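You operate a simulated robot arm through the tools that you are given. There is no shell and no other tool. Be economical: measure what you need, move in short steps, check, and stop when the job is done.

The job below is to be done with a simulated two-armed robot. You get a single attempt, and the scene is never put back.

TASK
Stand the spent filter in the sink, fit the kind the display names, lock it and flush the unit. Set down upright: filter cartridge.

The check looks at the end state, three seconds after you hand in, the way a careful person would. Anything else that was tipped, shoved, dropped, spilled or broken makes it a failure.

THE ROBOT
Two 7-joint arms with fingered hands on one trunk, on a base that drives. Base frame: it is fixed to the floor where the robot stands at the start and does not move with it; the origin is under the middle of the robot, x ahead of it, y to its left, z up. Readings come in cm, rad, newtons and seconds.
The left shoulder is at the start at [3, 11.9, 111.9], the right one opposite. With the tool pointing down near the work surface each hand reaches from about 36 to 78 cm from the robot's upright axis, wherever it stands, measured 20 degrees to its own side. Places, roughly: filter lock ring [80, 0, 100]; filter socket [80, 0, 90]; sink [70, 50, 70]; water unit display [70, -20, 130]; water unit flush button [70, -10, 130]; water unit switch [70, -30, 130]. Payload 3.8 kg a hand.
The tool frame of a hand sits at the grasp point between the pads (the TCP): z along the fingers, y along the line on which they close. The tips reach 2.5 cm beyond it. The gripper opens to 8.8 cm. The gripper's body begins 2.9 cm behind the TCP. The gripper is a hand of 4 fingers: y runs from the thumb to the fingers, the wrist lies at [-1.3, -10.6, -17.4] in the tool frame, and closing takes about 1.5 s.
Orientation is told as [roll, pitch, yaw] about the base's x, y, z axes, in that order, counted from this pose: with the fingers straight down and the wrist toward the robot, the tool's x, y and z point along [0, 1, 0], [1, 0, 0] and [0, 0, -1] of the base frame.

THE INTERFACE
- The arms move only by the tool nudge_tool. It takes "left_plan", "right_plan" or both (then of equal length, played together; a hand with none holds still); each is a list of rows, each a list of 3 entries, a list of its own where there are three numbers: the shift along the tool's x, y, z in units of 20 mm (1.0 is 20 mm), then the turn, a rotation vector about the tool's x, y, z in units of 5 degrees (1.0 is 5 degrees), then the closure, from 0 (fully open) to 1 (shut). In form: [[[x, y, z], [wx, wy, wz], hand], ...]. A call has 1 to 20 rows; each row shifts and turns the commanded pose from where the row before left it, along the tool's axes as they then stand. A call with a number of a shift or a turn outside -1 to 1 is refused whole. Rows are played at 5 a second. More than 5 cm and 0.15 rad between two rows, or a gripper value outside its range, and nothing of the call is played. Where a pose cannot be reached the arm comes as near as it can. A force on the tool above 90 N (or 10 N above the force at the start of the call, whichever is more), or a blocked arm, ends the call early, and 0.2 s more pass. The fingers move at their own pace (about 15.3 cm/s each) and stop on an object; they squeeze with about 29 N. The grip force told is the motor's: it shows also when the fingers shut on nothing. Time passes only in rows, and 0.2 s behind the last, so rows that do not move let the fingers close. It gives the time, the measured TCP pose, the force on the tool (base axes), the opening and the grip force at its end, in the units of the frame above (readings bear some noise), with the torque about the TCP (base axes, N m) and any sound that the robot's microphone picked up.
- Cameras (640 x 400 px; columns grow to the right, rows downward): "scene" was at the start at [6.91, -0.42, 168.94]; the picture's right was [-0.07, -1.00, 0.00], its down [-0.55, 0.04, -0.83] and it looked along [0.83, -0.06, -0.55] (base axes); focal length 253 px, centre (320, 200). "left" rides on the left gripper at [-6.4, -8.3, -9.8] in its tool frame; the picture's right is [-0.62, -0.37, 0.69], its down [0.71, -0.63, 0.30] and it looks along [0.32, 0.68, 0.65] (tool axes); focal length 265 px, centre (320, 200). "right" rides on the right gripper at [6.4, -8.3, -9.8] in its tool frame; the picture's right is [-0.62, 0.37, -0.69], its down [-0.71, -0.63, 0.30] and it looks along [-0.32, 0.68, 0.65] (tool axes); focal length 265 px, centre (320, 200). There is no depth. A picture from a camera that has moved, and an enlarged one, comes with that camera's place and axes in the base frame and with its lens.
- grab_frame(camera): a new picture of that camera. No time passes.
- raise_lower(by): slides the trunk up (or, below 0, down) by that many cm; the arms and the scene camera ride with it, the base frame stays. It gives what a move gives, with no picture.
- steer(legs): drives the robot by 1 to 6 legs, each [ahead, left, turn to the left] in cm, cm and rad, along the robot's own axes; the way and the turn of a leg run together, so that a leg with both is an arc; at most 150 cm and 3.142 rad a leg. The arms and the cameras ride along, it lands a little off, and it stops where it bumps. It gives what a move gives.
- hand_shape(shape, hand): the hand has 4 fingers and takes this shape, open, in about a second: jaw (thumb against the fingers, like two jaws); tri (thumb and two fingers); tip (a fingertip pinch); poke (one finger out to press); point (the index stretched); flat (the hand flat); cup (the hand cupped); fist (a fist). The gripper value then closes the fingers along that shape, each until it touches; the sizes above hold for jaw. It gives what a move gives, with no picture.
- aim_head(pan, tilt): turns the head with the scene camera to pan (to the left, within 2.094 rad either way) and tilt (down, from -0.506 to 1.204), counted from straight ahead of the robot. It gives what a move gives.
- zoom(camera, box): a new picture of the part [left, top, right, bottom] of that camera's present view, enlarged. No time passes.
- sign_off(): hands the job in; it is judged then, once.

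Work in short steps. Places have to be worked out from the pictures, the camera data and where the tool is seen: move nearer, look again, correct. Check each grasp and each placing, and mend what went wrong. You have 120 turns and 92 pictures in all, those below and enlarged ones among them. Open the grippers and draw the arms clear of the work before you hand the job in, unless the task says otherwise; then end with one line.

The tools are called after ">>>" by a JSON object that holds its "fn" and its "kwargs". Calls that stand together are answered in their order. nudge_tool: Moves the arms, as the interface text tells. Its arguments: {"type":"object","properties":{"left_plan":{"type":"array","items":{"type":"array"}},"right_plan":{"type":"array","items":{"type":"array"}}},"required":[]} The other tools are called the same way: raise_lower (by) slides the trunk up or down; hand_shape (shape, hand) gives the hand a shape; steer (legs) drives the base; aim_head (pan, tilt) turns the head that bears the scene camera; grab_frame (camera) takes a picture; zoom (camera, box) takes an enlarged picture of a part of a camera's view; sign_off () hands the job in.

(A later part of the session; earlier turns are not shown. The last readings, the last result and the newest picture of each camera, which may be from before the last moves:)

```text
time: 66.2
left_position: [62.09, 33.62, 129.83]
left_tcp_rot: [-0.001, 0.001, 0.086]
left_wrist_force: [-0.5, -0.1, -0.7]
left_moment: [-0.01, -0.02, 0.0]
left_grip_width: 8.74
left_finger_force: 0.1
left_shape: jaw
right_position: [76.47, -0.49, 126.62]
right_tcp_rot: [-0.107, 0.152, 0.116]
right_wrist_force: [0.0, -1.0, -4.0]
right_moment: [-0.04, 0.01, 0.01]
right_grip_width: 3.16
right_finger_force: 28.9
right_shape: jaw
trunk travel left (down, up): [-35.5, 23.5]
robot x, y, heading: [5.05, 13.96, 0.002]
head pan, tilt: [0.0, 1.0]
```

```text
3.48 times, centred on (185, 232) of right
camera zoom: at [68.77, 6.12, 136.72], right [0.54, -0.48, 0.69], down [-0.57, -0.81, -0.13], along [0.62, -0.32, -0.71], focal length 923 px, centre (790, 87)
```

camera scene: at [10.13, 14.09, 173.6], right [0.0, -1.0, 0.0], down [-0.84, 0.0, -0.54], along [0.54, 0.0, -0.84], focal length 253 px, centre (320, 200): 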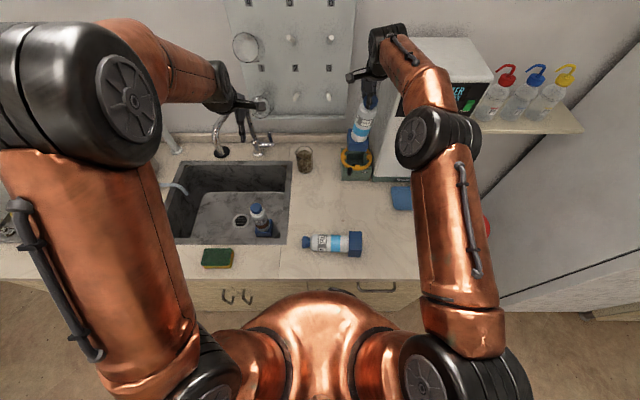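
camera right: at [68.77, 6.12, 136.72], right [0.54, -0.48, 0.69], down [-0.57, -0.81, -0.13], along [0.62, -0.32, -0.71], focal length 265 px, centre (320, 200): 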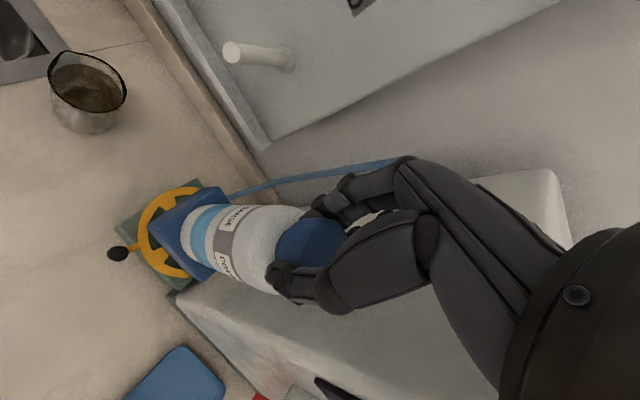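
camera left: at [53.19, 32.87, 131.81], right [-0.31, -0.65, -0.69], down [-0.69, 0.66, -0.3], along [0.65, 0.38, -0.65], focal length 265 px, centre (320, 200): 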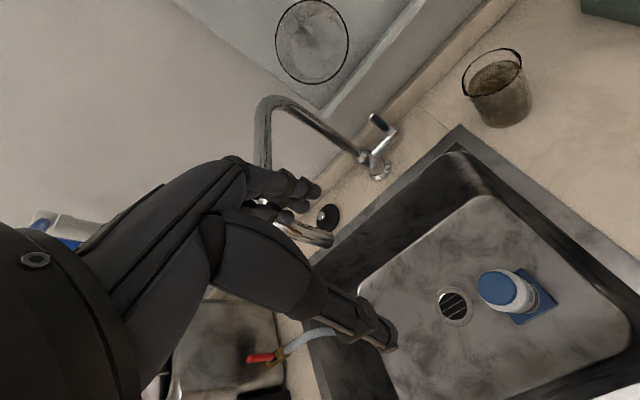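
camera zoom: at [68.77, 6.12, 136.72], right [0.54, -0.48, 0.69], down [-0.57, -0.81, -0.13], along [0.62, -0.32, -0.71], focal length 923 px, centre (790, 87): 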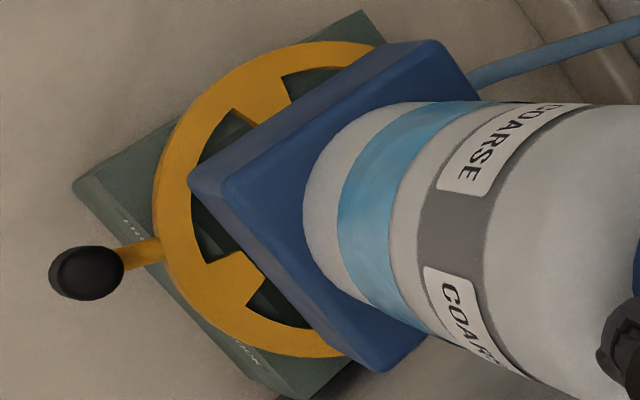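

Refined: residual roll ≈3° (bottom toward +y), yaw within ~1°. I correct that, advance 2.2 cm over the recess (≈[78.65,-0.45]) and lower until the bottom is just above the ring.

>>> {"fn": "nudge_tool", "kwargs": {"right_plan": [[[0, 0, 0], [-0.09, -0.64, 0.31], 1], [[0.1, 0.32, 0.65], [0, 0, 0], 1], [[0.1, 0.32, 0.65], [0, 0, 0], 1], [[0.1, 0.32, 0.65], [0, 0, 0], 1], [[0.1, 0.32, 0.65], [0, 0, 0], 1], [[0.1, 0.32, 0.65], [0, 0, 0], 1], [[0, 0, 0], [0, 0, 0], 1]]}}

>>> {"fn": "zoom", "kwargs": {"camera": "scene", "box": [330, 105, 380, 185]}}

>>> {"fn": "zoom", "kwargs": {"camera": "right", "box": [120, 155, 240, 300]}}

```text
time: 67.8
left_position: [61.99, 33.63, 129.89]
left_tcp_rot: [-0.001, 0.001, 0.086]
left_wrist_force: [0.5, -0.4, 0.3]
left_moment: [0.01, -0.03, -0.06]
left_grip_width: 8.75
left_finger_force: 0.1
left_shape: jaw
right_position: [78.49, -0.55, 119.64]
right_tcp_rot: [-0.166, 0.139, 0.088]
right_wrist_force: [0.0, -0.2, -4.1]
right_moment: [0.02, 0.03, 0.01]
right_grip_width: 3.15
right_finger_force: 29.0
right_shape: jaw
trunk travel left (down, up): [-35.5, 23.5]
robot x, y, heading: [5.06, 13.77, 0.002]
head pan, tilt: [0.0, 1.0]
```

```text
5.00 times, centred on (355, 145) of scene
camera zoom: at [9.97, 14.04, 173.61], right [0.0, -1.0, 0.0], down [-0.84, 0.0, -0.54], along [0.54, 0.0, -0.84], focal length 1266 px, centre (145, 475)
```

zoom: 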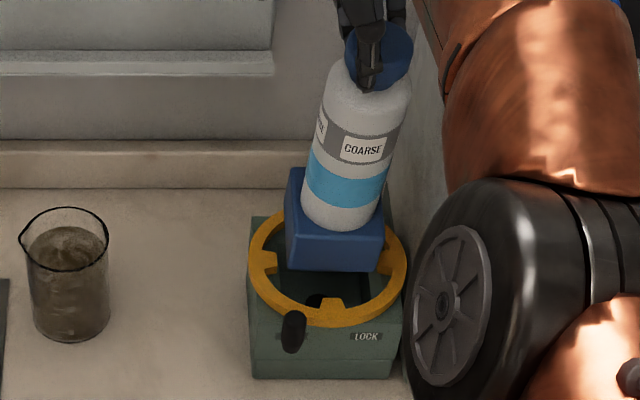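

```text
2.76 times, centred on (180, 228) of right
camera zoom: at [70.62, 6.76, 129.25], right [0.52, -0.45, 0.73], down [-0.58, -0.81, -0.09], along [0.63, -0.37, -0.68], focal length 732 px, centre (706, 124)
```

zoom: 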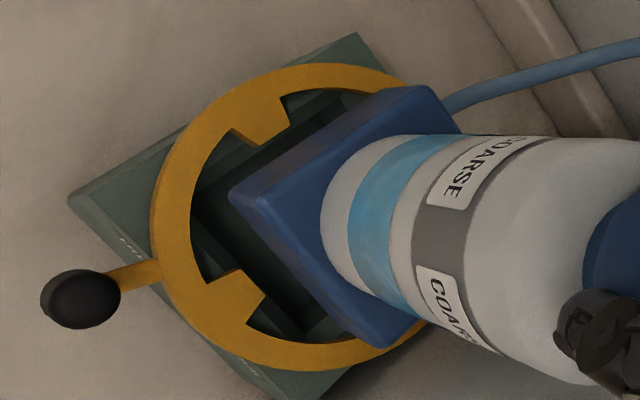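

Alignment looks within the recess clearance (~±0.35 cm); base is ~0.25 cm too far in x. I correct and lower slowly, watching the force.

>>> {"fn": "nudge_tool", "kwargs": {"right_plan": [[[0.012, -0.122, 0.015], [0, 0, 0], 1], [[0.065, 0.056, 0.39], [0, 0, 0], 1], [[0.065, 0.056, 0.39], [0, 0, 0], 1], [[0.065, 0.056, 0.39], [0, 0, 0], 1], [[0.065, 0.056, 0.39], [0, 0, 0], 1], [[0.03, 0.028, 0.2], [0, 0, 0], 1], [[0.03, 0.028, 0.2], [0, 0, 0], 1]]}}

>>> {"fn": "zoom", "kwargs": {"camera": "right", "box": [120, 155, 240, 300]}}

```text
time: 69.4
left_position: [62.01, 33.53, 129.82]
left_tcp_rot: [-0.001, -0.001, 0.087]
left_wrist_force: [-0.6, -0.6, 0.0]
left_moment: [-0.01, 0.0, -0.01]
left_grip_width: 8.76
left_finger_force: 0.1
left_shape: jaw
right_position: [78.33, -0.51, 115.57]
right_tcp_rot: [-0.167, 0.139, 0.089]
right_wrist_force: [-0.5, 0.6, -4.3]
right_moment: [-0.03, 0.02, 0.02]
right_grip_width: 3.19
right_finger_force: 29.2
right_shape: jaw
trunk travel left (down, up): [-35.5, 23.5]
robot x, y, heading: [5.07, 13.97, 0.002]
head pan, tilt: [0.0, 1.0]
```

```text
2.76 times, centred on (180, 228) of right
camera zoom: at [70.59, 6.8, 125.28], right [0.52, -0.45, 0.73], down [-0.58, -0.81, -0.09], along [0.63, -0.37, -0.68], focal length 732 px, centre (706, 124)
```

zoom: 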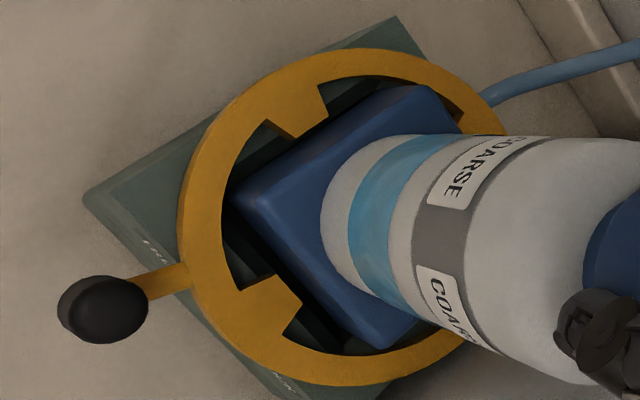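

It passes between the tabs with free force readings. I continue down in small rows.

>>> {"fn": "nudge_tool", "kwargs": {"right_plan": [[[0.03, 0.028, 0.2], [0, 0, 0], 1], [[0.03, 0.028, 0.2], [0, 0, 0], 1], [[0.03, 0.028, 0.2], [0, 0, 0], 1], [[0.03, 0.028, 0.2], [0, 0, 0], 1], [[0, 0, 0], [0, 0, 0], 1]]}}

```text
time: 70.6
left_position: [62.0, 33.59, 129.77]
left_tcp_rot: [0.0, -0.001, 0.086]
left_wrist_force: [0.1, -0.5, 0.2]
left_moment: [-0.01, 0.0, 0.03]
left_grip_width: 8.76
left_finger_force: 0.1
left_shape: jaw
right_position: [78.29, -0.59, 114.02]
right_tcp_rot: [-0.169, 0.139, 0.09]
right_wrist_force: [-0.5, 0.1, -3.4]
right_moment: [0.0, 0.06, 0.02]
right_grip_width: 3.16
right_finger_force: 28.9
right_shape: jaw
trunk travel left (down, up): [-35.5, 23.5]
robot x, y, heading: [4.65, 13.88, -0.003]
head pan, tilt: [0.0, 1.0]
```

>>> {"fn": "nudge_tool", "kwargs": {"right_plan": [[[0.03, 0.028, 0.2], [0, 0, 0], 1], [[0.03, 0.028, 0.2], [0, 0, 0], 1], [[0.03, 0.028, 0.2], [0, 0, 0], 1], [[0.03, 0.028, 0.2], [0, 0, 0], 1], [[0, 0, 0], [0, 0, 0], 1]]}}

>>> {"fn": "zoom", "kwargs": {"camera": "right", "box": [120, 155, 240, 300]}}

```text
time: 71.8
left_position: [61.97, 33.44, 129.81]
left_tcp_rot: [0.0, 0.0, 0.086]
left_wrist_force: [-0.5, -0.4, 0.0]
left_moment: [0.0, 0.02, -0.02]
left_grip_width: 8.77
left_finger_force: 0.0
left_shape: jaw
right_position: [78.39, -0.55, 112.34]
right_tcp_rot: [-0.169, 0.141, 0.089]
right_wrist_force: [-0.2, 0.2, -3.1]
right_moment: [-0.01, 0.06, -0.03]
right_grip_width: 3.14
right_finger_force: 29.1
right_shape: jaw
trunk travel left (down, up): [-35.5, 23.5]
robot x, y, heading: [5.05, 13.74, 0.001]
head pan, tilt: [0.0, 1.0]
```

```text
2.76 times, centred on (180, 228) of right
camera zoom: at [70.61, 6.69, 122.06], right [0.52, -0.45, 0.73], down [-0.58, -0.81, -0.09], along [0.63, -0.37, -0.68], focal length 732 px, centre (706, 124)
```

zoom: 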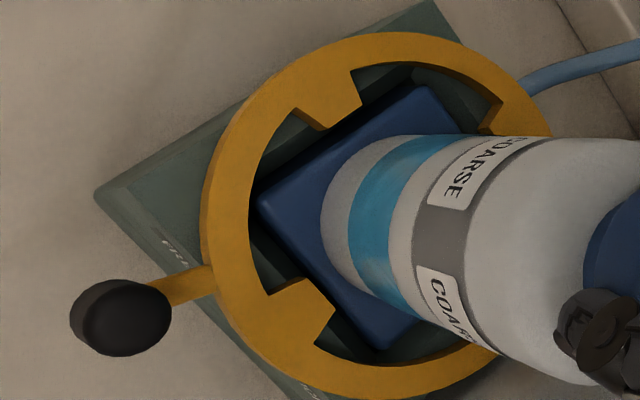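

The base is inside the recess and still free. I lower the last centimetre in 0.2–0.3 cm rows.

>>> {"fn": "nudge_tool", "kwargs": {"right_plan": [[[0.022, 0.02, 0.14], [0, 0, 0], 1], [[0.022, 0.02, 0.14], [0, 0, 0], 1], [[0.022, 0.02, 0.14], [0, 0, 0], 1], [[0, 0, 0], [0, 0, 0], 1]]}}

```text
time: 72.8
left_position: [61.82, 33.71, 129.94]
left_tcp_rot: [0.0, -0.001, 0.091]
left_wrist_force: [0.0, 0.0, -0.3]
left_moment: [0.01, -0.02, 0.01]
left_grip_width: 8.74
left_finger_force: 0.0
left_shape: jaw
right_position: [78.43, -0.51, 111.93]
right_tcp_rot: [-0.169, 0.131, 0.092]
right_wrist_force: [2.2, 2.8, 13.9]
right_moment: [0.04, -0.13, 0.05]
right_grip_width: 3.17
right_finger_force: 29.2
right_shape: jaw
trunk travel left (down, up): [-35.5, 23.5]
robot x, y, heading: [4.73, 13.92, 0.001]
head pan, tilt: [0.0, 1.0]
```

Contact at 111.9 (13.9 N up). I press a little more to see whether this is the seat.

>>> {"fn": "nudge_tool", "kwargs": {"right_plan": [[[0.016, 0.014, 0.1], [0, 0, 0], 1], [[0.016, 0.014, 0.1], [0, 0, 0], 1], [[0, 0, 0], [0, 0, 0], 1]]}}

>>> {"fn": "grab_frame", "kwargs": {"camera": "scene"}}

>>> {"fn": "zoom", "kwargs": {"camera": "right", "box": [120, 155, 240, 300]}}

```text
time: 73.6
left_position: [61.67, 33.74, 130.05]
left_tcp_rot: [-0.001, -0.001, 0.09]
left_wrist_force: [-0.7, 0.2, 0.3]
left_moment: [0.02, 0.05, -0.02]
left_grip_width: 8.77
left_finger_force: 0.0
left_shape: jaw
right_position: [78.3, -0.47, 111.74]
right_tcp_rot: [-0.169, 0.126, 0.089]
right_wrist_force: [5.5, 7.2, 31.6]
right_moment: [0.18, -0.36, 0.09]
right_grip_width: 3.3
right_finger_force: 28.6
right_shape: jaw
trunk travel left (down, up): [-35.5, 23.5]
robot x, y, heading: [4.85, 13.99, -0.003]
head pan, tilt: [0.0, 1.0]
```

```text
20 pictures are left
camera scene: at [9.56, 14.31, 173.64], right [0.0, -1.0, 0.0], down [-0.84, 0.0, -0.54], along [0.54, 0.0, -0.84], focal length 253 px, centre (320, 200)
```

scene: 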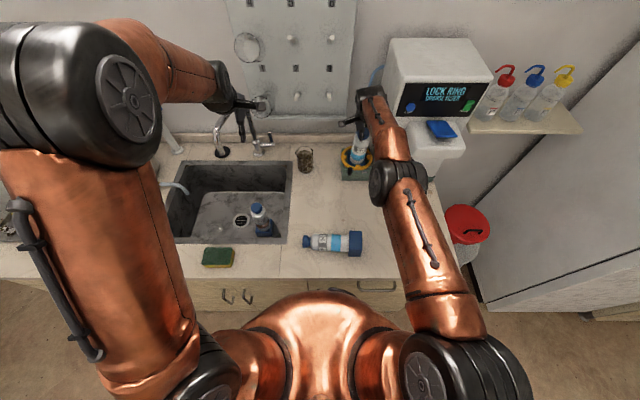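

```text
2.76 times, centred on (180, 228) of right
camera zoom: at [70.4, 6.84, 121.39], right [0.51, -0.45, 0.73], down [-0.58, -0.81, -0.1], along [0.64, -0.37, -0.67], focal length 732 px, centre (706, 124)
```

zoom: 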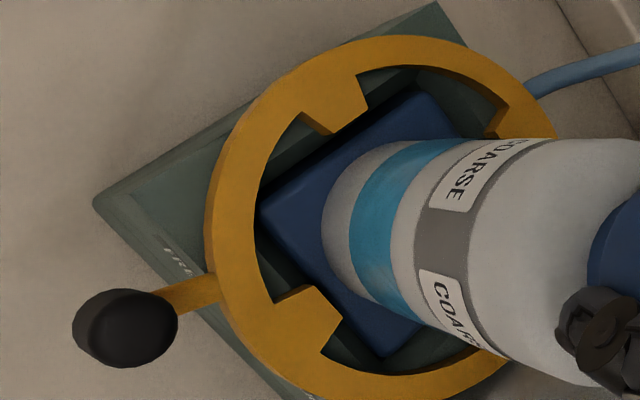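

The display says "LOCK RING", so the new filter is detected in the seat. I relax upward 0.5 cm, open, and rise clear.

>>> {"fn": "nudge_tool", "kwargs": {"right_plan": [[[-0.02, -0.02, -0.14], [0, 0, 0], 1], [[-0.02, -0.02, -0.14], [0, 0, 0], 1], [[0, 0, 0], [0, 0, 0], 0.7], [[0, 0, 0], [0, 0, 0], 0.5], [[0, 0, 0], [0, 0, 0], 0.3], [[0, 0, 0], [0, 0, 0], 0.1], [[0, 0, 0], [0, 0, 0], 0], [[0, 0, 0], [0, 0, 0], 0]]}}

>>> {"fn": "grab_frame", "kwargs": {"camera": "right"}}

```text
time: 75.4
left_position: [62.0, 33.72, 129.8]
left_tcp_rot: [0.0, 0.001, 0.088]
left_wrist_force: [0.6, 0.7, 0.4]
left_moment: [0.02, 0.01, 0.02]
left_grip_width: 8.75
left_finger_force: 0.2
left_shape: jaw
right_position: [78.3, -0.58, 111.64]
right_tcp_rot: [-0.167, 0.14, 0.088]
right_wrist_force: [0.6, 0.1, -0.3]
right_moment: [0.03, -0.02, 0.01]
right_grip_width: 8.76
right_finger_force: 0.0
right_shape: jaw
trunk travel left (down, up): [-35.5, 23.5]
robot x, y, heading: [4.77, 13.92, 0.004]
head pan, tilt: [0.0, 1.0]
```

```text
18 pictures are left
camera right: at [70.5, 6.65, 121.33], right [0.52, -0.45, 0.73], down [-0.58, -0.81, -0.09], along [0.63, -0.37, -0.68], focal length 265 px, centre (320, 200)
```

right: 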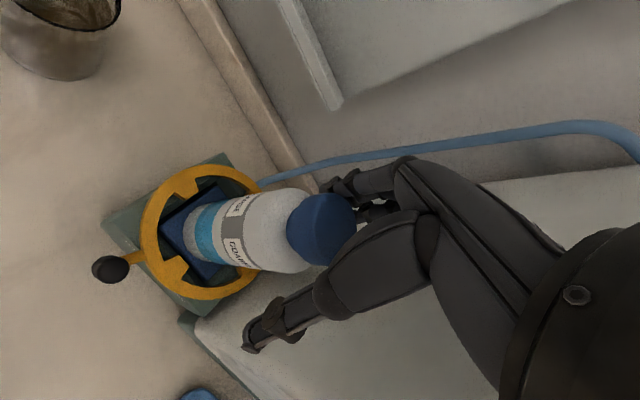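

Released cleanly. I rise 10 cm, then retract toward the robot while levelling the hand again.

>>> {"fn": "nudge_tool", "kwargs": {"right_plan": [[[-0.04, -0.035, -0.25], [0, 0, 0], 0], [[-0.08, -0.07, -0.49], [0, 0, 0], 0], [[-0.08, -0.07, -0.49], [0, 0, 0], 0], [[-0.08, -0.07, -0.49], [0, 0, 0], 0], [[-0.08, -0.07, -0.49], [0, 0, 0], 0], [[-0.1, -0.1, -0.7], [0, 0, 0], 0], [[-0.1, -0.1, -0.7], [0, 0, 0], 0], [[-0.1, -0.1, -0.7], [0, 0, 0], 0], [[0, -1, 0.1], [0, 0, 0], 0], [[0, -1, 0.1], [0, 0, 0], 0], [[0, -1, 0.1], [0, 0, 0], 0], [[0, -1, 0.1], [-0.4, 0.48, 0.25], 0.3], [[0, -1, 0.1], [-0.4, 0.48, 0.25], 0.6], [[0, -1, 0], [-0.4, 0.48, 0.25], 0.8], [[0, -1, 0], [-0.4, 0.48, 0.25], 1], [[0, 0, 0], [0, 0, 0], 1]]}}

>>> {"fn": "grab_frame", "kwargs": {"camera": "right"}}

```text
time: 78.8
left_position: [62.03, 33.65, 129.89]
left_tcp_rot: [0.001, 0.0, 0.087]
left_wrist_force: [-0.7, 0.8, 0.6]
left_moment: [-0.01, 0.01, 0.03]
left_grip_width: 8.77
left_finger_force: 0.0
left_shape: jaw
right_position: [64.35, -1.57, 121.01]
right_tcp_rot: [-0.005, -0.01, 0.015]
right_wrist_force: [-0.1, -0.4, -0.3]
right_moment: [0.01, -0.01, -0.01]
right_grip_width: 0.0
right_finger_force: 28.8
right_shape: jaw
trunk travel left (down, up): [-35.5, 23.5]
robot x, y, heading: [4.64, 13.71, -0.003]
head pan, tilt: [0.0, 1.0]
```

```text
17 pictures are left
camera right: at [55.76, 4.8, 130.72], right [0.37, -0.61, 0.7], down [-0.62, -0.72, -0.31], along [0.69, -0.32, -0.65], focal length 265 px, centre (320, 200)
```

right: 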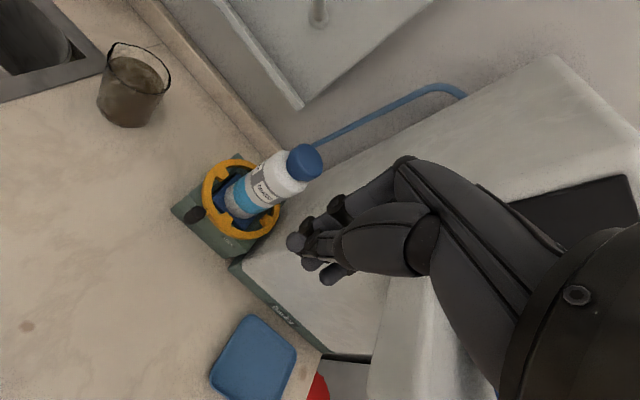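

The cartridge stands well in the socket. I bring the closed right hand to the left side of the knob (≈[69.5,8.5]) and lower it to z≈100.

>>> {"fn": "nudge_tool", "kwargs": {"right_plan": [[[1, 0.5, 0.9], [0, 0, 0], 1], [[1, 0.5, 0.9], [0, 0, 0], 1], [[1, 0.5, 0.9], [0, 0, 0], 1], [[1, 0.5, 0.9], [0, 0, 0], 1], [[1, 0.5, 0.9], [0, 0, 0], 1], [[0, 0, 1], [0, 0, 0], 1], [[0, 0, 1], [0, 0, 0], 1], [[0, 0, 1], [0, 0, 0], 1], [[0, 0, 1], [0, 0, 0], 1], [[0, 0, 1], [0, 0, 0], 1], [[0, 0, 0.9], [0, 0, 0], 1]]}}

>>> {"fn": "zoom", "kwargs": {"camera": "scene", "box": [310, 100, 400, 190]}}

```text
time: 81.2
left_position: [61.92, 33.74, 129.92]
left_tcp_rot: [0.0, -0.001, 0.088]
left_wrist_force: [-0.3, -0.3, 0.2]
left_moment: [0.04, 0.01, 0.0]
left_grip_width: 8.77
left_finger_force: 0.0
left_shape: jaw
right_position: [69.53, 8.27, 100.17]
right_tcp_rot: [-0.005, -0.009, 0.013]
right_wrist_force: [-0.3, 0.1, 0.2]
right_moment: [0.0, -0.02, -0.03]
right_grip_width: 0.0
right_finger_force: 28.7
right_shape: jaw
trunk travel left (down, up): [-35.5, 23.5]
robot x, y, heading: [4.6, 13.85, 0.003]
head pan, tilt: [0.0, 1.0]
```

```text
4.44 times, centred on (355, 145) of scene
camera zoom: at [9.94, 14.05, 173.61], right [0.0, -1.0, 0.0], down [-0.84, 0.0, -0.54], along [0.54, 0.0, -0.84], focal length 1126 px, centre (164, 444)
```

zoom: 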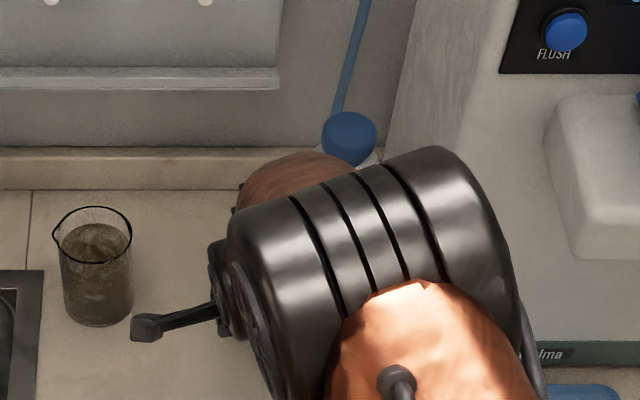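

The view is blocked by the arm, so I push by feel: 6 cm toward −y first.

>>> {"fn": "nudge_tool", "kwargs": {"right_plan": [[[-0.5, 0, 0], [0, 0, 0], 1], [[-0.5, 0, 0], [0, 0, 0], 1], [[-0.5, 0, 0], [0, 0, 0], 1], [[-0.5, 0, 0], [0, 0, 0], 1], [[-0.5, 0, 0], [0, 0, 0], 1], [[-0.5, 0, 0], [0, 0, 0], 1]]}}

>>> {"fn": "grab_frame", "kwargs": {"camera": "right"}}

```text
time: 82.6
left_position: [62.02, 33.54, 129.79]
left_tcp_rot: [0.0, 0.0, 0.087]
left_wrist_force: [0.1, -0.1, -0.2]
left_moment: [-0.02, 0.0, -0.03]
left_grip_width: 8.72
left_finger_force: 0.0
left_shape: jaw
right_position: [69.51, 2.35, 100.37]
right_tcp_rot: [-0.006, -0.009, 0.017]
right_wrist_force: [-2.2, 0.5, 2.6]
right_moment: [-0.04, -0.01, 0.01]
right_grip_width: 0.0
right_finger_force: 29.4
right_shape: jaw
trunk travel left (down, up): [-35.5, 23.5]
robot x, y, heading: [5.01, 14.09, -0.002]
head pan, tilt: [0.0, 1.0]
```

```text
15 pictures are left
camera right: at [60.95, 8.59, 110.07], right [0.37, -0.61, 0.7], down [-0.62, -0.73, -0.31], along [0.69, -0.32, -0.65], focal length 265 px, centre (320, 200)
```

right: 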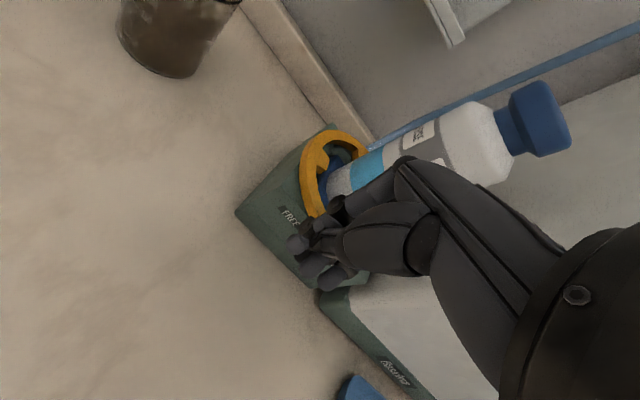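

FREE is uncovered, so the knob is moving ahead of the fingers. I push 3 cm more.

>>> {"fn": "nudge_tool", "kwargs": {"right_plan": [[[-0.5, -0.05, 0], [0, 0, 0], 1], [[-0.5, -0.05, 0], [0, 0, 0], 1], [[-0.5, 0, 0], [0, 0, 0], 1], [[0, 0, 0], [0, 0, 0], 1]]}}

>>> {"fn": "grab_frame", "kwargs": {"camera": "right"}}

```text
time: 83.6
left_position: [61.93, 33.53, 129.95]
left_tcp_rot: [-0.001, 0.0, 0.087]
left_wrist_force: [0.2, 0.5, -1.5]
left_moment: [0.0, -0.05, 0.01]
left_grip_width: 8.77
left_finger_force: 0.1
left_shape: jaw
right_position: [69.16, -0.65, 100.17]
right_tcp_rot: [-0.006, -0.008, 0.014]
right_wrist_force: [-1.7, 0.0, 2.0]
right_moment: [-0.01, 0.01, -0.03]
right_grip_width: 0.0
right_finger_force: 29.1
right_shape: jaw
trunk travel left (down, up): [-35.5, 23.5]
robot x, y, heading: [4.75, 13.89, -0.001]
head pan, tilt: [0.0, 1.0]
```

```text
14 pictures are left
camera right: at [60.73, 5.67, 109.95], right [0.37, -0.61, 0.7], down [-0.62, -0.73, -0.31], along [0.69, -0.32, -0.65], focal length 265 px, centre (320, 200)
```

right: 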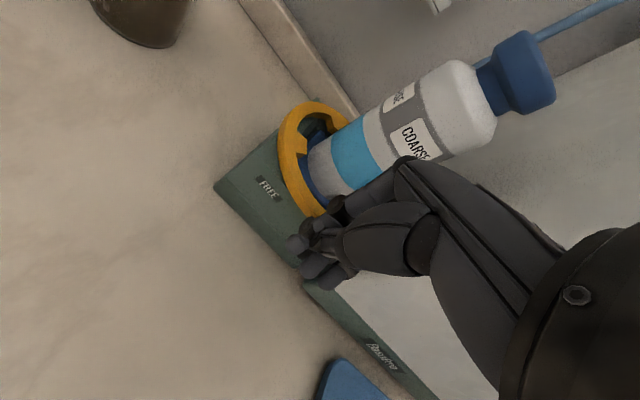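

No stop felt yet; I go on in 0.5 cm rows.

>>> {"fn": "nudge_tool", "kwargs": {"right_plan": [[[-0.25, 0, 0], [0, 0, 0], 1], [[-0.25, 0, 0], [0, 0, 0], 1], [[-0.25, 0, 0], [0, 0, 0], 1], [[0, 0, 0], [0, 0, 0], 1]]}}

```text
time: 84.6
left_position: [61.97, 33.62, 129.92]
left_tcp_rot: [0.001, 0.0, 0.087]
left_wrist_force: [1.0, 0.2, 0.4]
left_moment: [0.0, 0.03, -0.02]
left_grip_width: 8.76
left_finger_force: 0.0
left_shape: jaw
right_position: [69.35, -2.21, 100.33]
right_tcp_rot: [-0.005, -0.01, 0.015]
right_wrist_force: [-0.5, 0.3, -0.1]
right_moment: [-0.02, 0.01, 0.0]
right_grip_width: 0.0
right_finger_force: 28.6
right_shape: jaw
trunk travel left (down, up): [-35.5, 23.5]
robot x, y, heading: [4.92, 13.88, 0.001]
head pan, tilt: [0.0, 1.0]
```

Force vanished; I push 1 cm more, then lift and look.

>>> {"fn": "nudge_tool", "kwargs": {"right_plan": [[[-0.25, 0, 0], [0, 0, 0], 1], [[-0.25, 0, 0], [0, 0, 0], 1], [[0, 0, 0], [0, 0, 0], 1]]}}

>>> {"fn": "grab_frame", "kwargs": {"camera": "right"}}

```text
time: 85.4
left_position: [62.0, 33.54, 129.84]
left_tcp_rot: [0.001, 0.001, 0.087]
left_wrist_force: [0.3, 0.2, -0.8]
left_moment: [-0.02, 0.0, -0.02]
left_grip_width: 8.74
left_finger_force: 0.0
left_shape: jaw
right_position: [69.55, -3.18, 100.41]
right_tcp_rot: [-0.007, -0.009, 0.017]
right_wrist_force: [-0.3, -0.4, 0.1]
right_moment: [-0.01, 0.04, 0.01]
right_grip_width: 0.02
right_finger_force: 29.1
right_shape: jaw
trunk travel left (down, up): [-35.5, 23.5]
robot x, y, heading: [4.66, 13.79, 0.002]
head pan, tilt: [0.0, 1.0]
```

```text
13 pictures are left
camera right: at [60.83, 3.11, 109.93], right [0.37, -0.61, 0.7], down [-0.62, -0.73, -0.31], along [0.69, -0.32, -0.65], focal length 265 px, centre (320, 200)
```

right: 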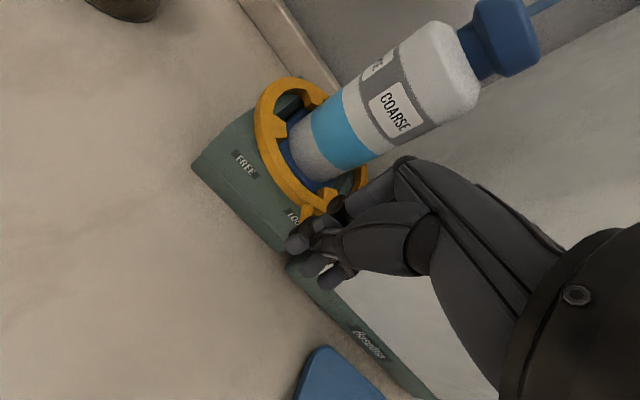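

The lever is near LOCK. I push another 0.8 cm to feel the stop.

>>> {"fn": "nudge_tool", "kwargs": {"right_plan": [[[-0.2, 0, 0], [0, 0, 0], 1], [[-0.2, 0, 0], [0, 0, 0], 1], [[0, 0, 0], [0, 0, 0], 1]]}}

```text
time: 86.2
left_position: [61.92, 33.5, 129.81]
left_tcp_rot: [0.0, 0.001, 0.087]
left_wrist_force: [-0.2, -0.4, -0.1]
left_moment: [0.01, 0.03, -0.01]
left_grip_width: 8.79
left_finger_force: 0.2
left_shape: jaw
right_position: [69.31, -4.09, 100.21]
right_tcp_rot: [-0.006, -0.008, 0.014]
right_wrist_force: [0.2, -0.1, -0.1]
right_moment: [-0.03, 0.01, 0.0]
right_grip_width: 0.0
right_finger_force: 28.9
right_shape: jaw
trunk travel left (down, up): [-35.5, 23.5]
robot x, y, heading: [5.11, 13.87, -0.001]
head pan, tilt: [0.0, 1.0]
```

No stop felt, so I lift the hand and look at the ring from above.

>>> {"fn": "nudge_tool", "kwargs": {"right_plan": [[[0, -0.2, -0.5], [0, 0, 0], 1], [[0, -0.3, -1], [0, 0, 0], 1], [[0, -0.4, -1], [0, 0, 0], 1], [[0, -0.5, -1], [0, 0, 0], 1], [[0, -0.5, -1], [0, 0, 0], 1], [[0, -0.5, -1], [0, 0, 0], 1], [[0, -0.5, -1], [0, 0, 0], 1], [[0, -0.5, -1], [0, 0, 0], 1]]}}

>>> {"fn": "grab_frame", "kwargs": {"camera": "right"}}

```text
time: 88.0
left_position: [61.79, 33.73, 130.0]
left_tcp_rot: [0.0, 0.0, 0.088]
left_wrist_force: [0.3, 0.3, -0.5]
left_moment: [-0.03, -0.02, 0.01]
left_grip_width: 8.76
left_finger_force: 0.0
left_shape: jaw
right_position: [62.25, -4.03, 115.19]
right_tcp_rot: [-0.004, -0.007, 0.013]
right_wrist_force: [0.5, 0.1, 0.1]
right_moment: [-0.03, 0.02, -0.01]
right_grip_width: 0.0
right_finger_force: 29.0
right_shape: jaw
trunk travel left (down, up): [-35.5, 23.5]
robot x, y, heading: [4.82, 14.04, 0.001]
head pan, tilt: [0.0, 1.0]
```

```text
12 pictures are left
camera right: at [53.82, 2.23, 125.01], right [0.37, -0.61, 0.7], down [-0.62, -0.73, -0.31], along [0.69, -0.32, -0.65], focal length 265 px, centre (320, 200)
```

right: 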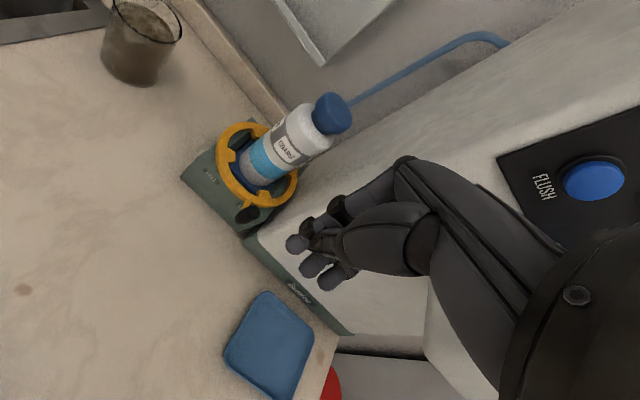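

The knob is at about [70.7,-3.5], nearly at the original LOCK place. I check the display.

>>> {"fn": "zoom", "kwargs": {"camera": "scene", "box": [330, 60, 500, 190]}}

```text
3.08 times, centred on (415, 125) of scene
camera zoom: at [9.82, 14.06, 173.61], right [0.0, -1.0, 0.0], down [-0.84, 0.0, -0.54], along [0.54, 0.0, -0.84], focal length 779 px, centre (28, 431)
```

zoom: 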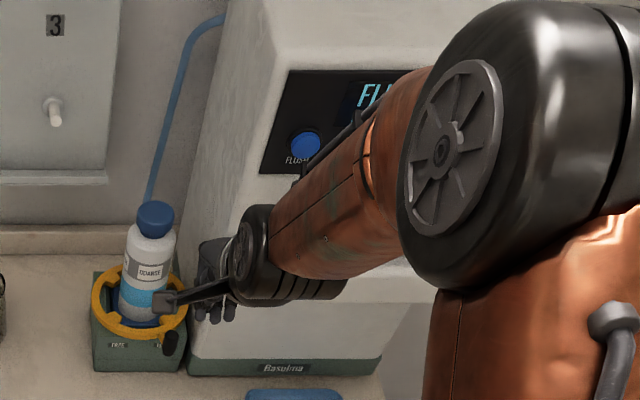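

The display reads "FLU(SH)…": the ring is locked. The flush button is at ≈[70.7,-11.5,127], facing the robot. I set the right hand to poke, raise it and pitch it forward.

>>> {"fn": "hand_shape", "kwargs": {"hand": "right", "shape": "poke"}}

>>> {"fn": "nudge_tool", "kwargs": {"right_plan": [[[-0.5, -0.6, -0.95], [0, 0, 0], 0], [[-0.5, -0.6, -0.95], [0, 0, 0], 0], [[-0.5, -0.6, -0.95], [0, 0, 0], 0], [[-0.5, -0.6, -0.95], [0, 0, 0], 0], [[-0.5, -0.6, -0.95], [0, 0, 0], 0], [[-0.5, -0.6, -0.95], [0, 0, 0], 0], [[-0.5, -0.6, -0.95], [0, 0, 0], 0]]}}

>>> {"fn": "nudge_tool", "kwargs": {"right_plan": [[[0, 0, 0], [-1, 0, 0], 0], [[0, 0, 0], [-1, 0, 0], 0], [[0, 0, 0], [-1, 0, 0], 0], [[0, 0, 0], [-1, 0, 0], 0], [[0, 0, 0], [-1, 0, 0], 0], [[0, 0, 0], [-1, 0, 0], 0], [[0, 0, 0], [-1, 0, 0], 0], [[0, 0, 0], [-1, 0, 0], 0], [[0, 0, 0], [-1, 0, 0], 0], [[0, 0, 0], [-1, 0, 0], 0], [[0, 0, 0], [-1, 0, 0], 0], [[0, 0, 0], [-1, 0, 0], 0], [[0, 0, 0], [-1, 0, 0], 0], [[0, 0, 0], [-1, 0, 0], 0], [[0, 0, 0], [-1, 0, 0], 0], [[0, 0, 0], [-1, 0, 0], 0]]}}

>>> {"fn": "grab_frame", "kwargs": {"camera": "right"}}

```text
time: 88.9
left_position: [61.9, 33.6, 129.95]
left_tcp_rot: [0.0, 0.0, 0.088]
left_wrist_force: [0.0, -0.5, 0.0]
left_moment: [0.01, -0.03, 0.05]
left_grip_width: 8.76
left_finger_force: 0.1
left_shape: jaw
right_position: [62.48, -4.1, 115.2]
right_tcp_rot: [-0.005, -0.009, 0.013]
right_wrist_force: [-0.2, -0.2, 0.5]
right_moment: [0.0, -0.01, 0.01]
right_grip_width: 0.01
right_finger_force: 0.0
right_shape: poke
trunk travel left (down, up): [-35.5, 23.5]
robot x, y, heading: [4.65, 14.05, 0.002]
head pan, tilt: [0.0, 1.0]
```

```text
time: 90.5
left_position: [61.89, 33.66, 129.9]
left_tcp_rot: [0.001, -0.002, 0.088]
left_wrist_force: [0.3, 0.3, 0.0]
left_moment: [0.0, -0.02, -0.01]
left_grip_width: 8.73
left_finger_force: 0.1
left_shape: jaw
right_position: [53.85, -11.01, 128.63]
right_tcp_rot: [-0.006, -0.007, 0.015]
right_wrist_force: [-0.1, -0.5, -0.3]
right_moment: [-0.02, -0.01, -0.01]
right_grip_width: 0.01
right_finger_force: 0.0
right_shape: poke
trunk travel left (down, up): [-35.5, 23.5]
robot x, y, heading: [5.06, 13.84, 0.003]
head pan, tilt: [0.0, 1.0]
```

```text
time: 93.9
left_position: [61.92, 33.28, 129.87]
left_tcp_rot: [0.0, 0.001, 0.086]
left_wrist_force: [0.7, -0.6, 0.2]
left_moment: [0.0, 0.0, -0.01]
left_grip_width: 8.73
left_finger_force: 0.1
left_shape: jaw
right_position: [54.12, -11.36, 128.54]
right_tcp_rot: [-0.023, -1.407, 0.035]
right_wrist_force: [0.6, 0.8, 0.5]
right_moment: [-0.01, -0.01, -0.01]
right_grip_width: 0.01
right_finger_force: 0.1
right_shape: poke
trunk travel left (down, up): [-35.5, 23.5]
robot x, y, heading: [4.85, 13.73, 0.0]
head pan, tilt: [0.0, 1.0]
```

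```text
10 pictures are left
camera right: at [42.85, -5.11, 121.85], right [-0.61, -0.63, 0.48], down [0.21, -0.71, -0.67], along [0.76, -0.31, 0.57], focal length 265 px, centre (320, 200)
```

right: 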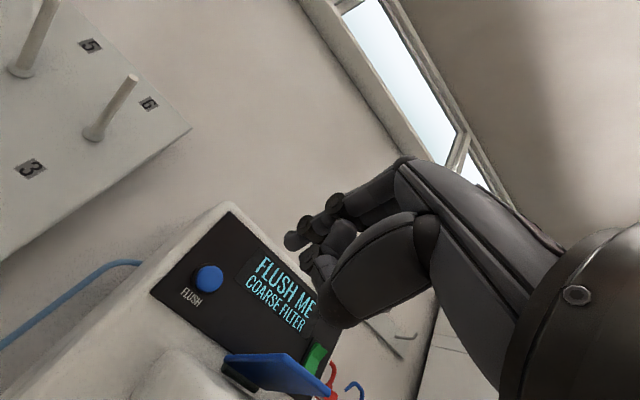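

"FLUSH ME" is shown; the button is at ≈[70.7,-11.6,126.4] and the finger tip about 2.6 cm ahead of the TCP. I advance to just before the button.

>>> {"fn": "nudge_tool", "kwargs": {"right_plan": [[[-0.05, 0, 0.88], [0, 0, 0], 0], [[-0.05, 0, 0.88], [0, 0, 0], 0], [[-0.05, 0, 0.88], [0, 0, 0], 0], [[-0.05, 0, 0.88], [0, 0, 0], 0], [[-0.05, 0, 0.88], [0, 0, 0], 0], [[-0.05, 0, 0.88], [0, 0, 0], 0], [[-0.05, 0, 0.6], [0, 0, 0], 0]]}}

>>> {"fn": "grab_frame", "kwargs": {"camera": "right"}}

```text
time: 95.5
left_position: [61.91, 33.57, 129.86]
left_tcp_rot: [-0.001, -0.001, 0.087]
left_wrist_force: [-0.2, 0.1, 1.0]
left_moment: [0.01, 0.01, -0.05]
left_grip_width: 8.77
left_finger_force: 0.0
left_shape: jaw
right_position: [65.65, -11.64, 126.63]
right_tcp_rot: [-0.03, -1.403, 0.043]
right_wrist_force: [0.6, -0.3, 0.5]
right_moment: [-0.02, 0.03, 0.0]
right_grip_width: 0.0
right_finger_force: 0.1
right_shape: poke
trunk travel left (down, up): [-35.5, 23.5]
robot x, y, heading: [4.83, 13.65, -0.001]
head pan, tilt: [0.0, 1.0]
```

```text
9 pictures are left
camera right: at [54.48, -5.46, 119.98], right [-0.61, -0.63, 0.48], down [0.21, -0.71, -0.67], along [0.76, -0.31, 0.57], focal length 265 px, centre (320, 200)
```

right: 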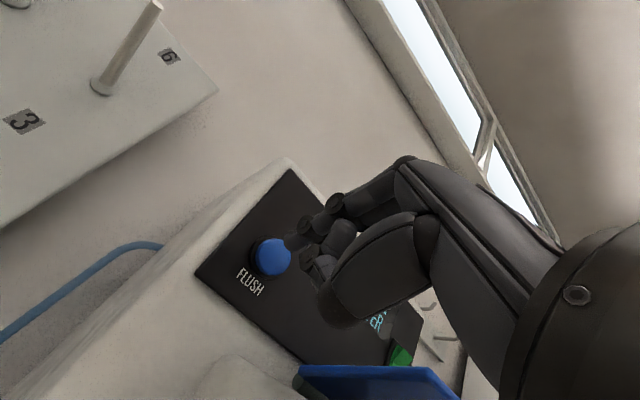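

Tip ≈[68,-10.9,126.5], button ≈[70.7,-11.65,126]. I correct sideways 0.7 cm and down 0.4, and press slowly.

>>> {"fn": "nudge_tool", "kwargs": {"right_plan": [[[-0.35, -0.15, 0], [0, 0, 0], 0], [[0, 0, 0.3], [0, 0, 0], 0], [[0, 0, 0.3], [0, 0, 0], 0], [[0, 0, 0.3], [0, 0, 0], 0], [[0, 0, 0.2], [0, 0, 0], 0], [[0, 0, 0.2], [0, 0, 0], 0], [[0, 0, 0], [0, 0, 0], 0]]}}

```text
time: 97.1
left_position: [61.97, 33.56, 129.92]
left_tcp_rot: [-0.001, 0.001, 0.087]
left_wrist_force: [-0.4, 0.2, 0.6]
left_moment: [-0.03, -0.02, 0.0]
left_grip_width: 8.74
left_finger_force: 0.0
left_shape: jaw
right_position: [68.33, -12.33, 125.74]
right_tcp_rot: [-0.031, -1.407, 0.046]
right_wrist_force: [-0.3, -0.4, 0.5]
right_moment: [0.0, 0.03, -0.01]
right_grip_width: 0.0
right_finger_force: 0.0
right_shape: poke
trunk travel left (down, up): [-35.5, 23.5]
robot x, y, heading: [4.86, 13.8, -0.002]
head pan, tilt: [0.0, 1.0]
```

Not yet in contact; I continue in 0.3 cm rows.

>>> {"fn": "nudge_tool", "kwargs": {"right_plan": [[[0, 0, 0.15], [0, 0, 0], 0], [[0, 0, 0.15], [0, 0, 0], 0], [[0, 0, 0.15], [0, 0, 0], 0], [[0, 0, 0.15], [0, 0, 0], 0], [[0, 0, 0], [0, 0, 0], 0]]}}

>>> {"fn": "grab_frame", "kwargs": {"camera": "right"}}

```text
time: 98.3
left_position: [61.81, 33.48, 129.96]
left_tcp_rot: [0.0, -0.001, 0.085]
left_wrist_force: [-0.7, 0.4, -0.1]
left_moment: [0.02, 0.02, 0.05]
left_grip_width: 8.78
left_finger_force: 0.1
left_shape: jaw
right_position: [69.26, -12.31, 125.66]
right_tcp_rot: [-0.032, -1.404, 0.046]
right_wrist_force: [-3.3, -0.1, -0.7]
right_moment: [-0.02, 0.06, -0.01]
right_grip_width: 0.0
right_finger_force: 0.0
right_shape: poke
trunk travel left (down, up): [-35.5, 23.5]
robot x, y, heading: [5.11, 13.68, -0.001]
head pan, tilt: [0.0, 1.0]
heard: click
```

```text
8 pictures are left
camera right: at [58.16, -6.04, 118.93], right [-0.61, -0.63, 0.48], down [0.21, -0.71, -0.67], along [0.76, -0.31, 0.57], focal length 265 px, centre (320, 200)
```

right: 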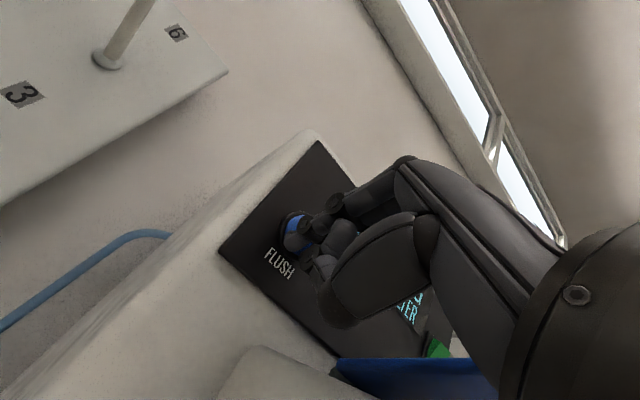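

A click was heard: the flush button is pressed. I back off, then pitch the hand down again and set jaw; next I'll stand the FINE cartridge up.

>>> {"fn": "nudge_tool", "kwargs": {"right_plan": [[[0, 0, -0.5], [0, 0, 0], 0], [[0, 0, -1], [0, 0, 0], 0], [[0, 0, -1], [0, 0, 0], 0], [[0, 0, -1], [0, 0, 0], 0], [[0, 0, -1], [0, 0, 0], 0], [[0, 0, -1], [0, 0, 0], 0], [[0, 0, -1], [0, 0, 0], 0], [[0, 0, -1], [0, 0, 0], 0]]}}

>>> {"fn": "nudge_tool", "kwargs": {"right_plan": [[[0, 0, 0], [1, 0, 0], 0], [[0, 0, 0], [1, 0, 0], 0], [[0, 0, 0], [1, 0, 0], 0], [[0, 0, 0], [1, 0, 0], 0], [[0, 0, 0], [1, 0, 0], 0], [[0, 0, 0], [1, 0, 0], 0], [[0, 0, 0], [1, 0, 0], 0], [[0, 0, 0], [1, 0, 0], 0], [[0, 0, 0], [1, 0, 0], 0], [[0, 0, 0], [1, 0, 0], 0], [[0, 0, 0], [1, 0, 0], 0], [[0, 0, 0], [1, 0, 0], 0], [[0, 0, 0], [1, 0, 0], 0], [[0, 0, 0], [1, 0, 0], 0], [[0, 0, 0], [1, 0, 0], 0], [[0, 0, 0], [1, 0, 0], 0]]}}

>>> {"fn": "hand_shape", "kwargs": {"hand": "right", "shape": "jaw"}}

>>> {"fn": "steer", "kwargs": {"legs": [[-2, 9, 0]]}}

>>> {"fn": "grab_frame", "kwargs": {"camera": "scene"}}

```text
time: 100.1
left_position: [61.81, 33.47, 129.94]
left_tcp_rot: [0.0, -0.001, 0.086]
left_wrist_force: [0.1, -0.7, 0.7]
left_moment: [-0.02, -0.03, 0.01]
left_grip_width: 8.75
left_finger_force: 0.0
left_shape: jaw
right_position: [54.5, -12.54, 127.98]
right_tcp_rot: [-0.033, -1.406, 0.047]
right_wrist_force: [0.0, 0.3, 0.3]
right_moment: [0.01, -0.01, 0.02]
right_grip_width: 0.01
right_finger_force: 0.0
right_shape: poke
trunk travel left (down, up): [-35.5, 23.5]
robot x, y, heading: [4.62, 13.86, -0.0]
head pan, tilt: [0.0, 1.0]
```

```text
time: 103.5
left_position: [61.93, 33.66, 129.74]
left_tcp_rot: [0.0, 0.001, 0.087]
left_wrist_force: [0.2, 0.4, -0.2]
left_moment: [-0.02, -0.01, -0.02]
left_grip_width: 8.76
left_finger_force: 0.1
left_shape: jaw
right_position: [54.53, -12.36, 128.17]
right_tcp_rot: [-0.004, -0.006, 0.015]
right_wrist_force: [0.2, 0.6, -0.1]
right_moment: [0.0, 0.02, -0.02]
right_grip_width: 0.0
right_finger_force: 0.1
right_shape: poke
trunk travel left (down, up): [-35.5, 23.5]
robot x, y, heading: [5.15, 13.7, -0.001]
head pan, tilt: [0.0, 1.0]
```

```text
time: 104.4
left_position: [61.92, 33.44, 129.89]
left_tcp_rot: [0.0, -0.001, 0.087]
left_wrist_force: [0.8, 0.4, 0.5]
left_moment: [0.01, -0.03, -0.01]
left_grip_width: 8.74
left_finger_force: 0.1
left_shape: jaw
right_position: [54.57, -12.49, 128.14]
right_tcp_rot: [-0.005, -0.009, 0.014]
right_wrist_force: [-0.6, 0.6, -1.2]
right_moment: [-0.01, -0.02, 0.03]
right_grip_width: 8.82
right_finger_force: 0.1
right_shape: jaw
trunk travel left (down, up): [-35.5, 23.5]
robot x, y, heading: [4.52, 14.12, -0.004]
head pan, tilt: [0.0, 1.0]
```

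```text
time: 105.5
left_position: [59.85, 42.73, 129.82]
left_tcp_rot: [0.002, 0.0, 0.087]
left_wrist_force: [0.1, 0.1, 0.2]
left_moment: [-0.03, 0.0, -0.02]
left_grip_width: 8.78
left_finger_force: 0.0
left_shape: jaw
right_position: [52.49, -3.3, 128.2]
right_tcp_rot: [-0.007, -0.007, 0.015]
right_wrist_force: [0.6, 0.5, 0.1]
right_moment: [-0.06, 0.0, -0.01]
right_grip_width: 8.78
right_finger_force: 0.1
right_shape: jaw
trunk travel left (down, up): [-35.5, 23.5]
robot x, y, heading: [2.84, 22.93, -0.0]
head pan, tilt: [0.0, 1.0]
```

```text
7 pictures are left
camera scene: at [7.82, 23.24, 173.61], right [0.0, -1.0, 0.0], down [-0.84, 0.0, -0.54], along [0.54, 0.0, -0.84], focal length 253 px, centre (320, 200)
```

scene: 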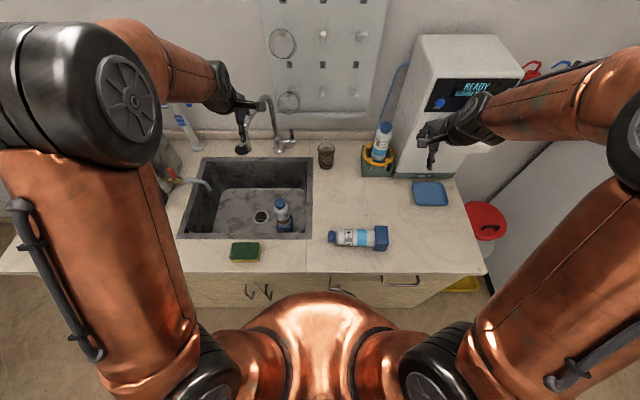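

Display: "READY" — the flush is done. Now the FINE cartridge: it lies along y, axis x≈43.8, base at y≈2, cap y≈19. I bring the right hand above its middle (y≈11).

>>> {"fn": "nudge_tool", "kwargs": {"right_plan": [[[1, -0.62, 0], [0, 0, 0], 0], [[1, -0.62, 0], [0, 0, 0], 0], [[1, -0.62, 0], [0, 0, 0], 0], [[1, -0.62, 0], [0, 0, 0], 0], [[1, -0.62, 0], [0, 0, 0], 0], [[1, -0.62, 0], [0, 0, 0], 0], [[1, -0.62, 0], [0, 0, 0], 0], [[0, 0, 1], [0, 0, 0], 0], [[0, 0, 1], [0, 0, 0], 0], [[0, 0, 1], [0, 0, 0], 0], [[0, 0, 1], [0, 0, 0], 0], [[0, 0, 1], [0, 0, 0], 0], [[0, 0, 1], [0, 0, 0], 0], [[0, 0, 1], [0, 0, 0], 0], [[0, 0, 1], [0, 0, 0], 0], [[0, 0, 1], [0, 0, 0], 0], [[0, 0, 1], [0, 0, 0], 0], [[0, 0, 1], [0, 0, 0], 0]]}}

>>> {"fn": "grab_frame", "kwargs": {"camera": "right"}}

```text
time: 109.3
left_position: [59.93, 42.6, 129.84]
left_tcp_rot: [-0.001, 0.0, 0.088]
left_wrist_force: [-0.1, 0.7, 0.0]
left_moment: [0.0, 0.02, -0.03]
left_grip_width: 8.73
left_finger_force: 0.0
left_shape: jaw
right_position: [43.89, 10.36, 105.74]
right_tcp_rot: [-0.004, -0.008, 0.013]
right_wrist_force: [-0.4, 0.0, -0.1]
right_moment: [0.01, -0.01, 0.0]
right_grip_width: 8.81
right_finger_force: 0.0
right_shape: jaw
trunk travel left (down, up): [-35.5, 23.5]
robot x, y, heading: [2.45, 22.88, -0.002]
head pan, tilt: [0.0, 1.0]
```

```text
6 pictures are left
camera right: at [35.4, 16.72, 115.52], right [0.37, -0.61, 0.7], down [-0.62, -0.72, -0.31], along [0.69, -0.32, -0.65], focal length 265 px, centre (320, 200)
```

right: 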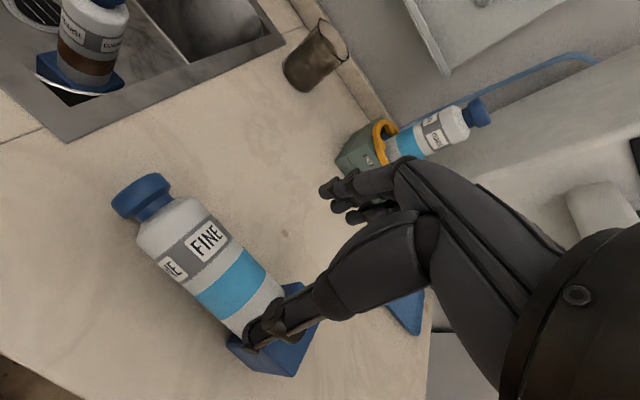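

The axis at y≈11 is x≈43.4, turned about −4°. I adjust and lower around the body to z≈94.3, then close.

>>> {"fn": "nudge_tool", "kwargs": {"right_plan": [[[0.25, -0.22, 0.5], [0, 0, 0.8], 0], [[0, 0, 1], [0, 0, 0], 0], [[0, 0, 1], [0, 0, 0], 0], [[0, 0, 1], [0, 0, 0], 0], [[0, 0, 1], [0, 0, 0], 0], [[0, 0, 0.7], [0, 0, 0], 0], [[0, 0, 0.5], [0, 0, 0], 0], [[0, 0, 0], [0, 0, 0], 0.2], [[0, 0, 0], [0, 0, 0], 0.4], [[0, 0, 0], [0, 0, 0], 0.6], [[0, 0, 0], [0, 0, 0], 0.8], [[0, 0, 0], [0, 0, 0], 1], [[0, 0, 0], [0, 0, 0], 1], [[0, 0, 0], [0, 0, 0], 1], [[0, 0, 0], [0, 0, 0], 1]]}}

>>> {"fn": "grab_frame", "kwargs": {"camera": "right"}}

```text
time: 112.5
left_position: [59.82, 42.68, 129.99]
left_tcp_rot: [0.001, -0.001, 0.088]
left_wrist_force: [-0.3, -0.3, -0.2]
left_moment: [-0.03, -0.02, -0.04]
left_grip_width: 8.77
left_finger_force: 0.1
left_shape: jaw
right_position: [43.47, 10.99, 94.63]
right_tcp_rot: [-0.005, -0.011, -0.057]
right_wrist_force: [0.7, 0.2, 9.5]
right_moment: [0.01, 0.03, 0.07]
right_grip_width: 4.28
right_finger_force: 29.2
right_shape: jaw
trunk travel left (down, up): [-35.5, 23.5]
robot x, y, heading: [2.59, 22.98, 0.001]
head pan, tilt: [0.0, 1.0]
```

```text
5 pictures are left
camera right: at [35.51, 17.82, 104.35], right [0.33, -0.64, 0.7], down [-0.67, -0.68, -0.31], along [0.67, -0.37, -0.65], focal length 265 px, centre (320, 200)
```

right: 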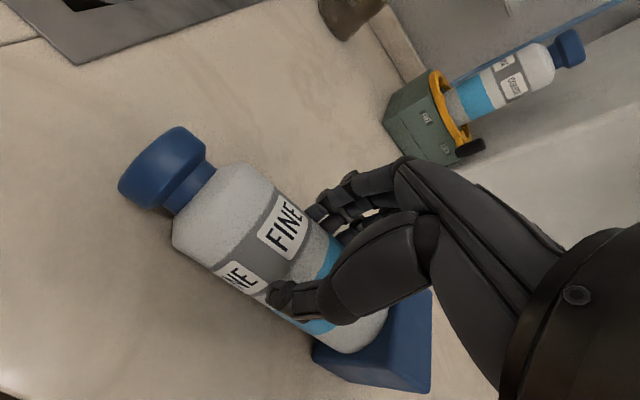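

The grip is a bit high (9.5 N ejecting upward). I reopen, lower 0.9 cm and close again.

>>> {"fn": "nudge_tool", "kwargs": {"right_plan": [[[0, 0, 0], [0, 0, 0], 0.5], [[0, 0, 0], [0, 0, 0], 0.1], [[0, 0, 0], [0, 0, 0], 0], [[0, 0, 0.3], [0, 0, 0], 0], [[0, 0, 0.2], [0, 0, 0], 0], [[0, 0, 0], [0, 0, 0], 0.3], [[0, 0, 0], [0, 0, 0], 0.6], [[0, 0, 0], [0, 0, 0], 0.8], [[0, 0, 0], [0, 0, 0], 1], [[0, 0, 0], [0, 0, 0], 1], [[0, 0, 0], [0, 0, 0], 1], [[0, 0, 0], [0, 0, 0], 1]]}}

```text
time: 115.1
left_position: [59.85, 42.79, 129.91]
left_tcp_rot: [0.0, 0.0, 0.089]
left_wrist_force: [-0.5, 0.0, 0.6]
left_moment: [0.05, 0.0, 0.0]
left_grip_width: 8.75
left_finger_force: 0.0
left_shape: jaw
right_position: [43.56, 10.83, 93.57]
right_tcp_rot: [-0.005, -0.009, -0.056]
right_wrist_force: [-0.9, -0.1, 1.4]
right_moment: [0.03, 0.02, 0.08]
right_grip_width: 5.08
right_finger_force: 28.7
right_shape: jaw
trunk travel left (down, up): [-35.5, 23.5]
robot x, y, heading: [3.21, 23.22, 0.003]
head pan, tilt: [0.0, 1.0]
```

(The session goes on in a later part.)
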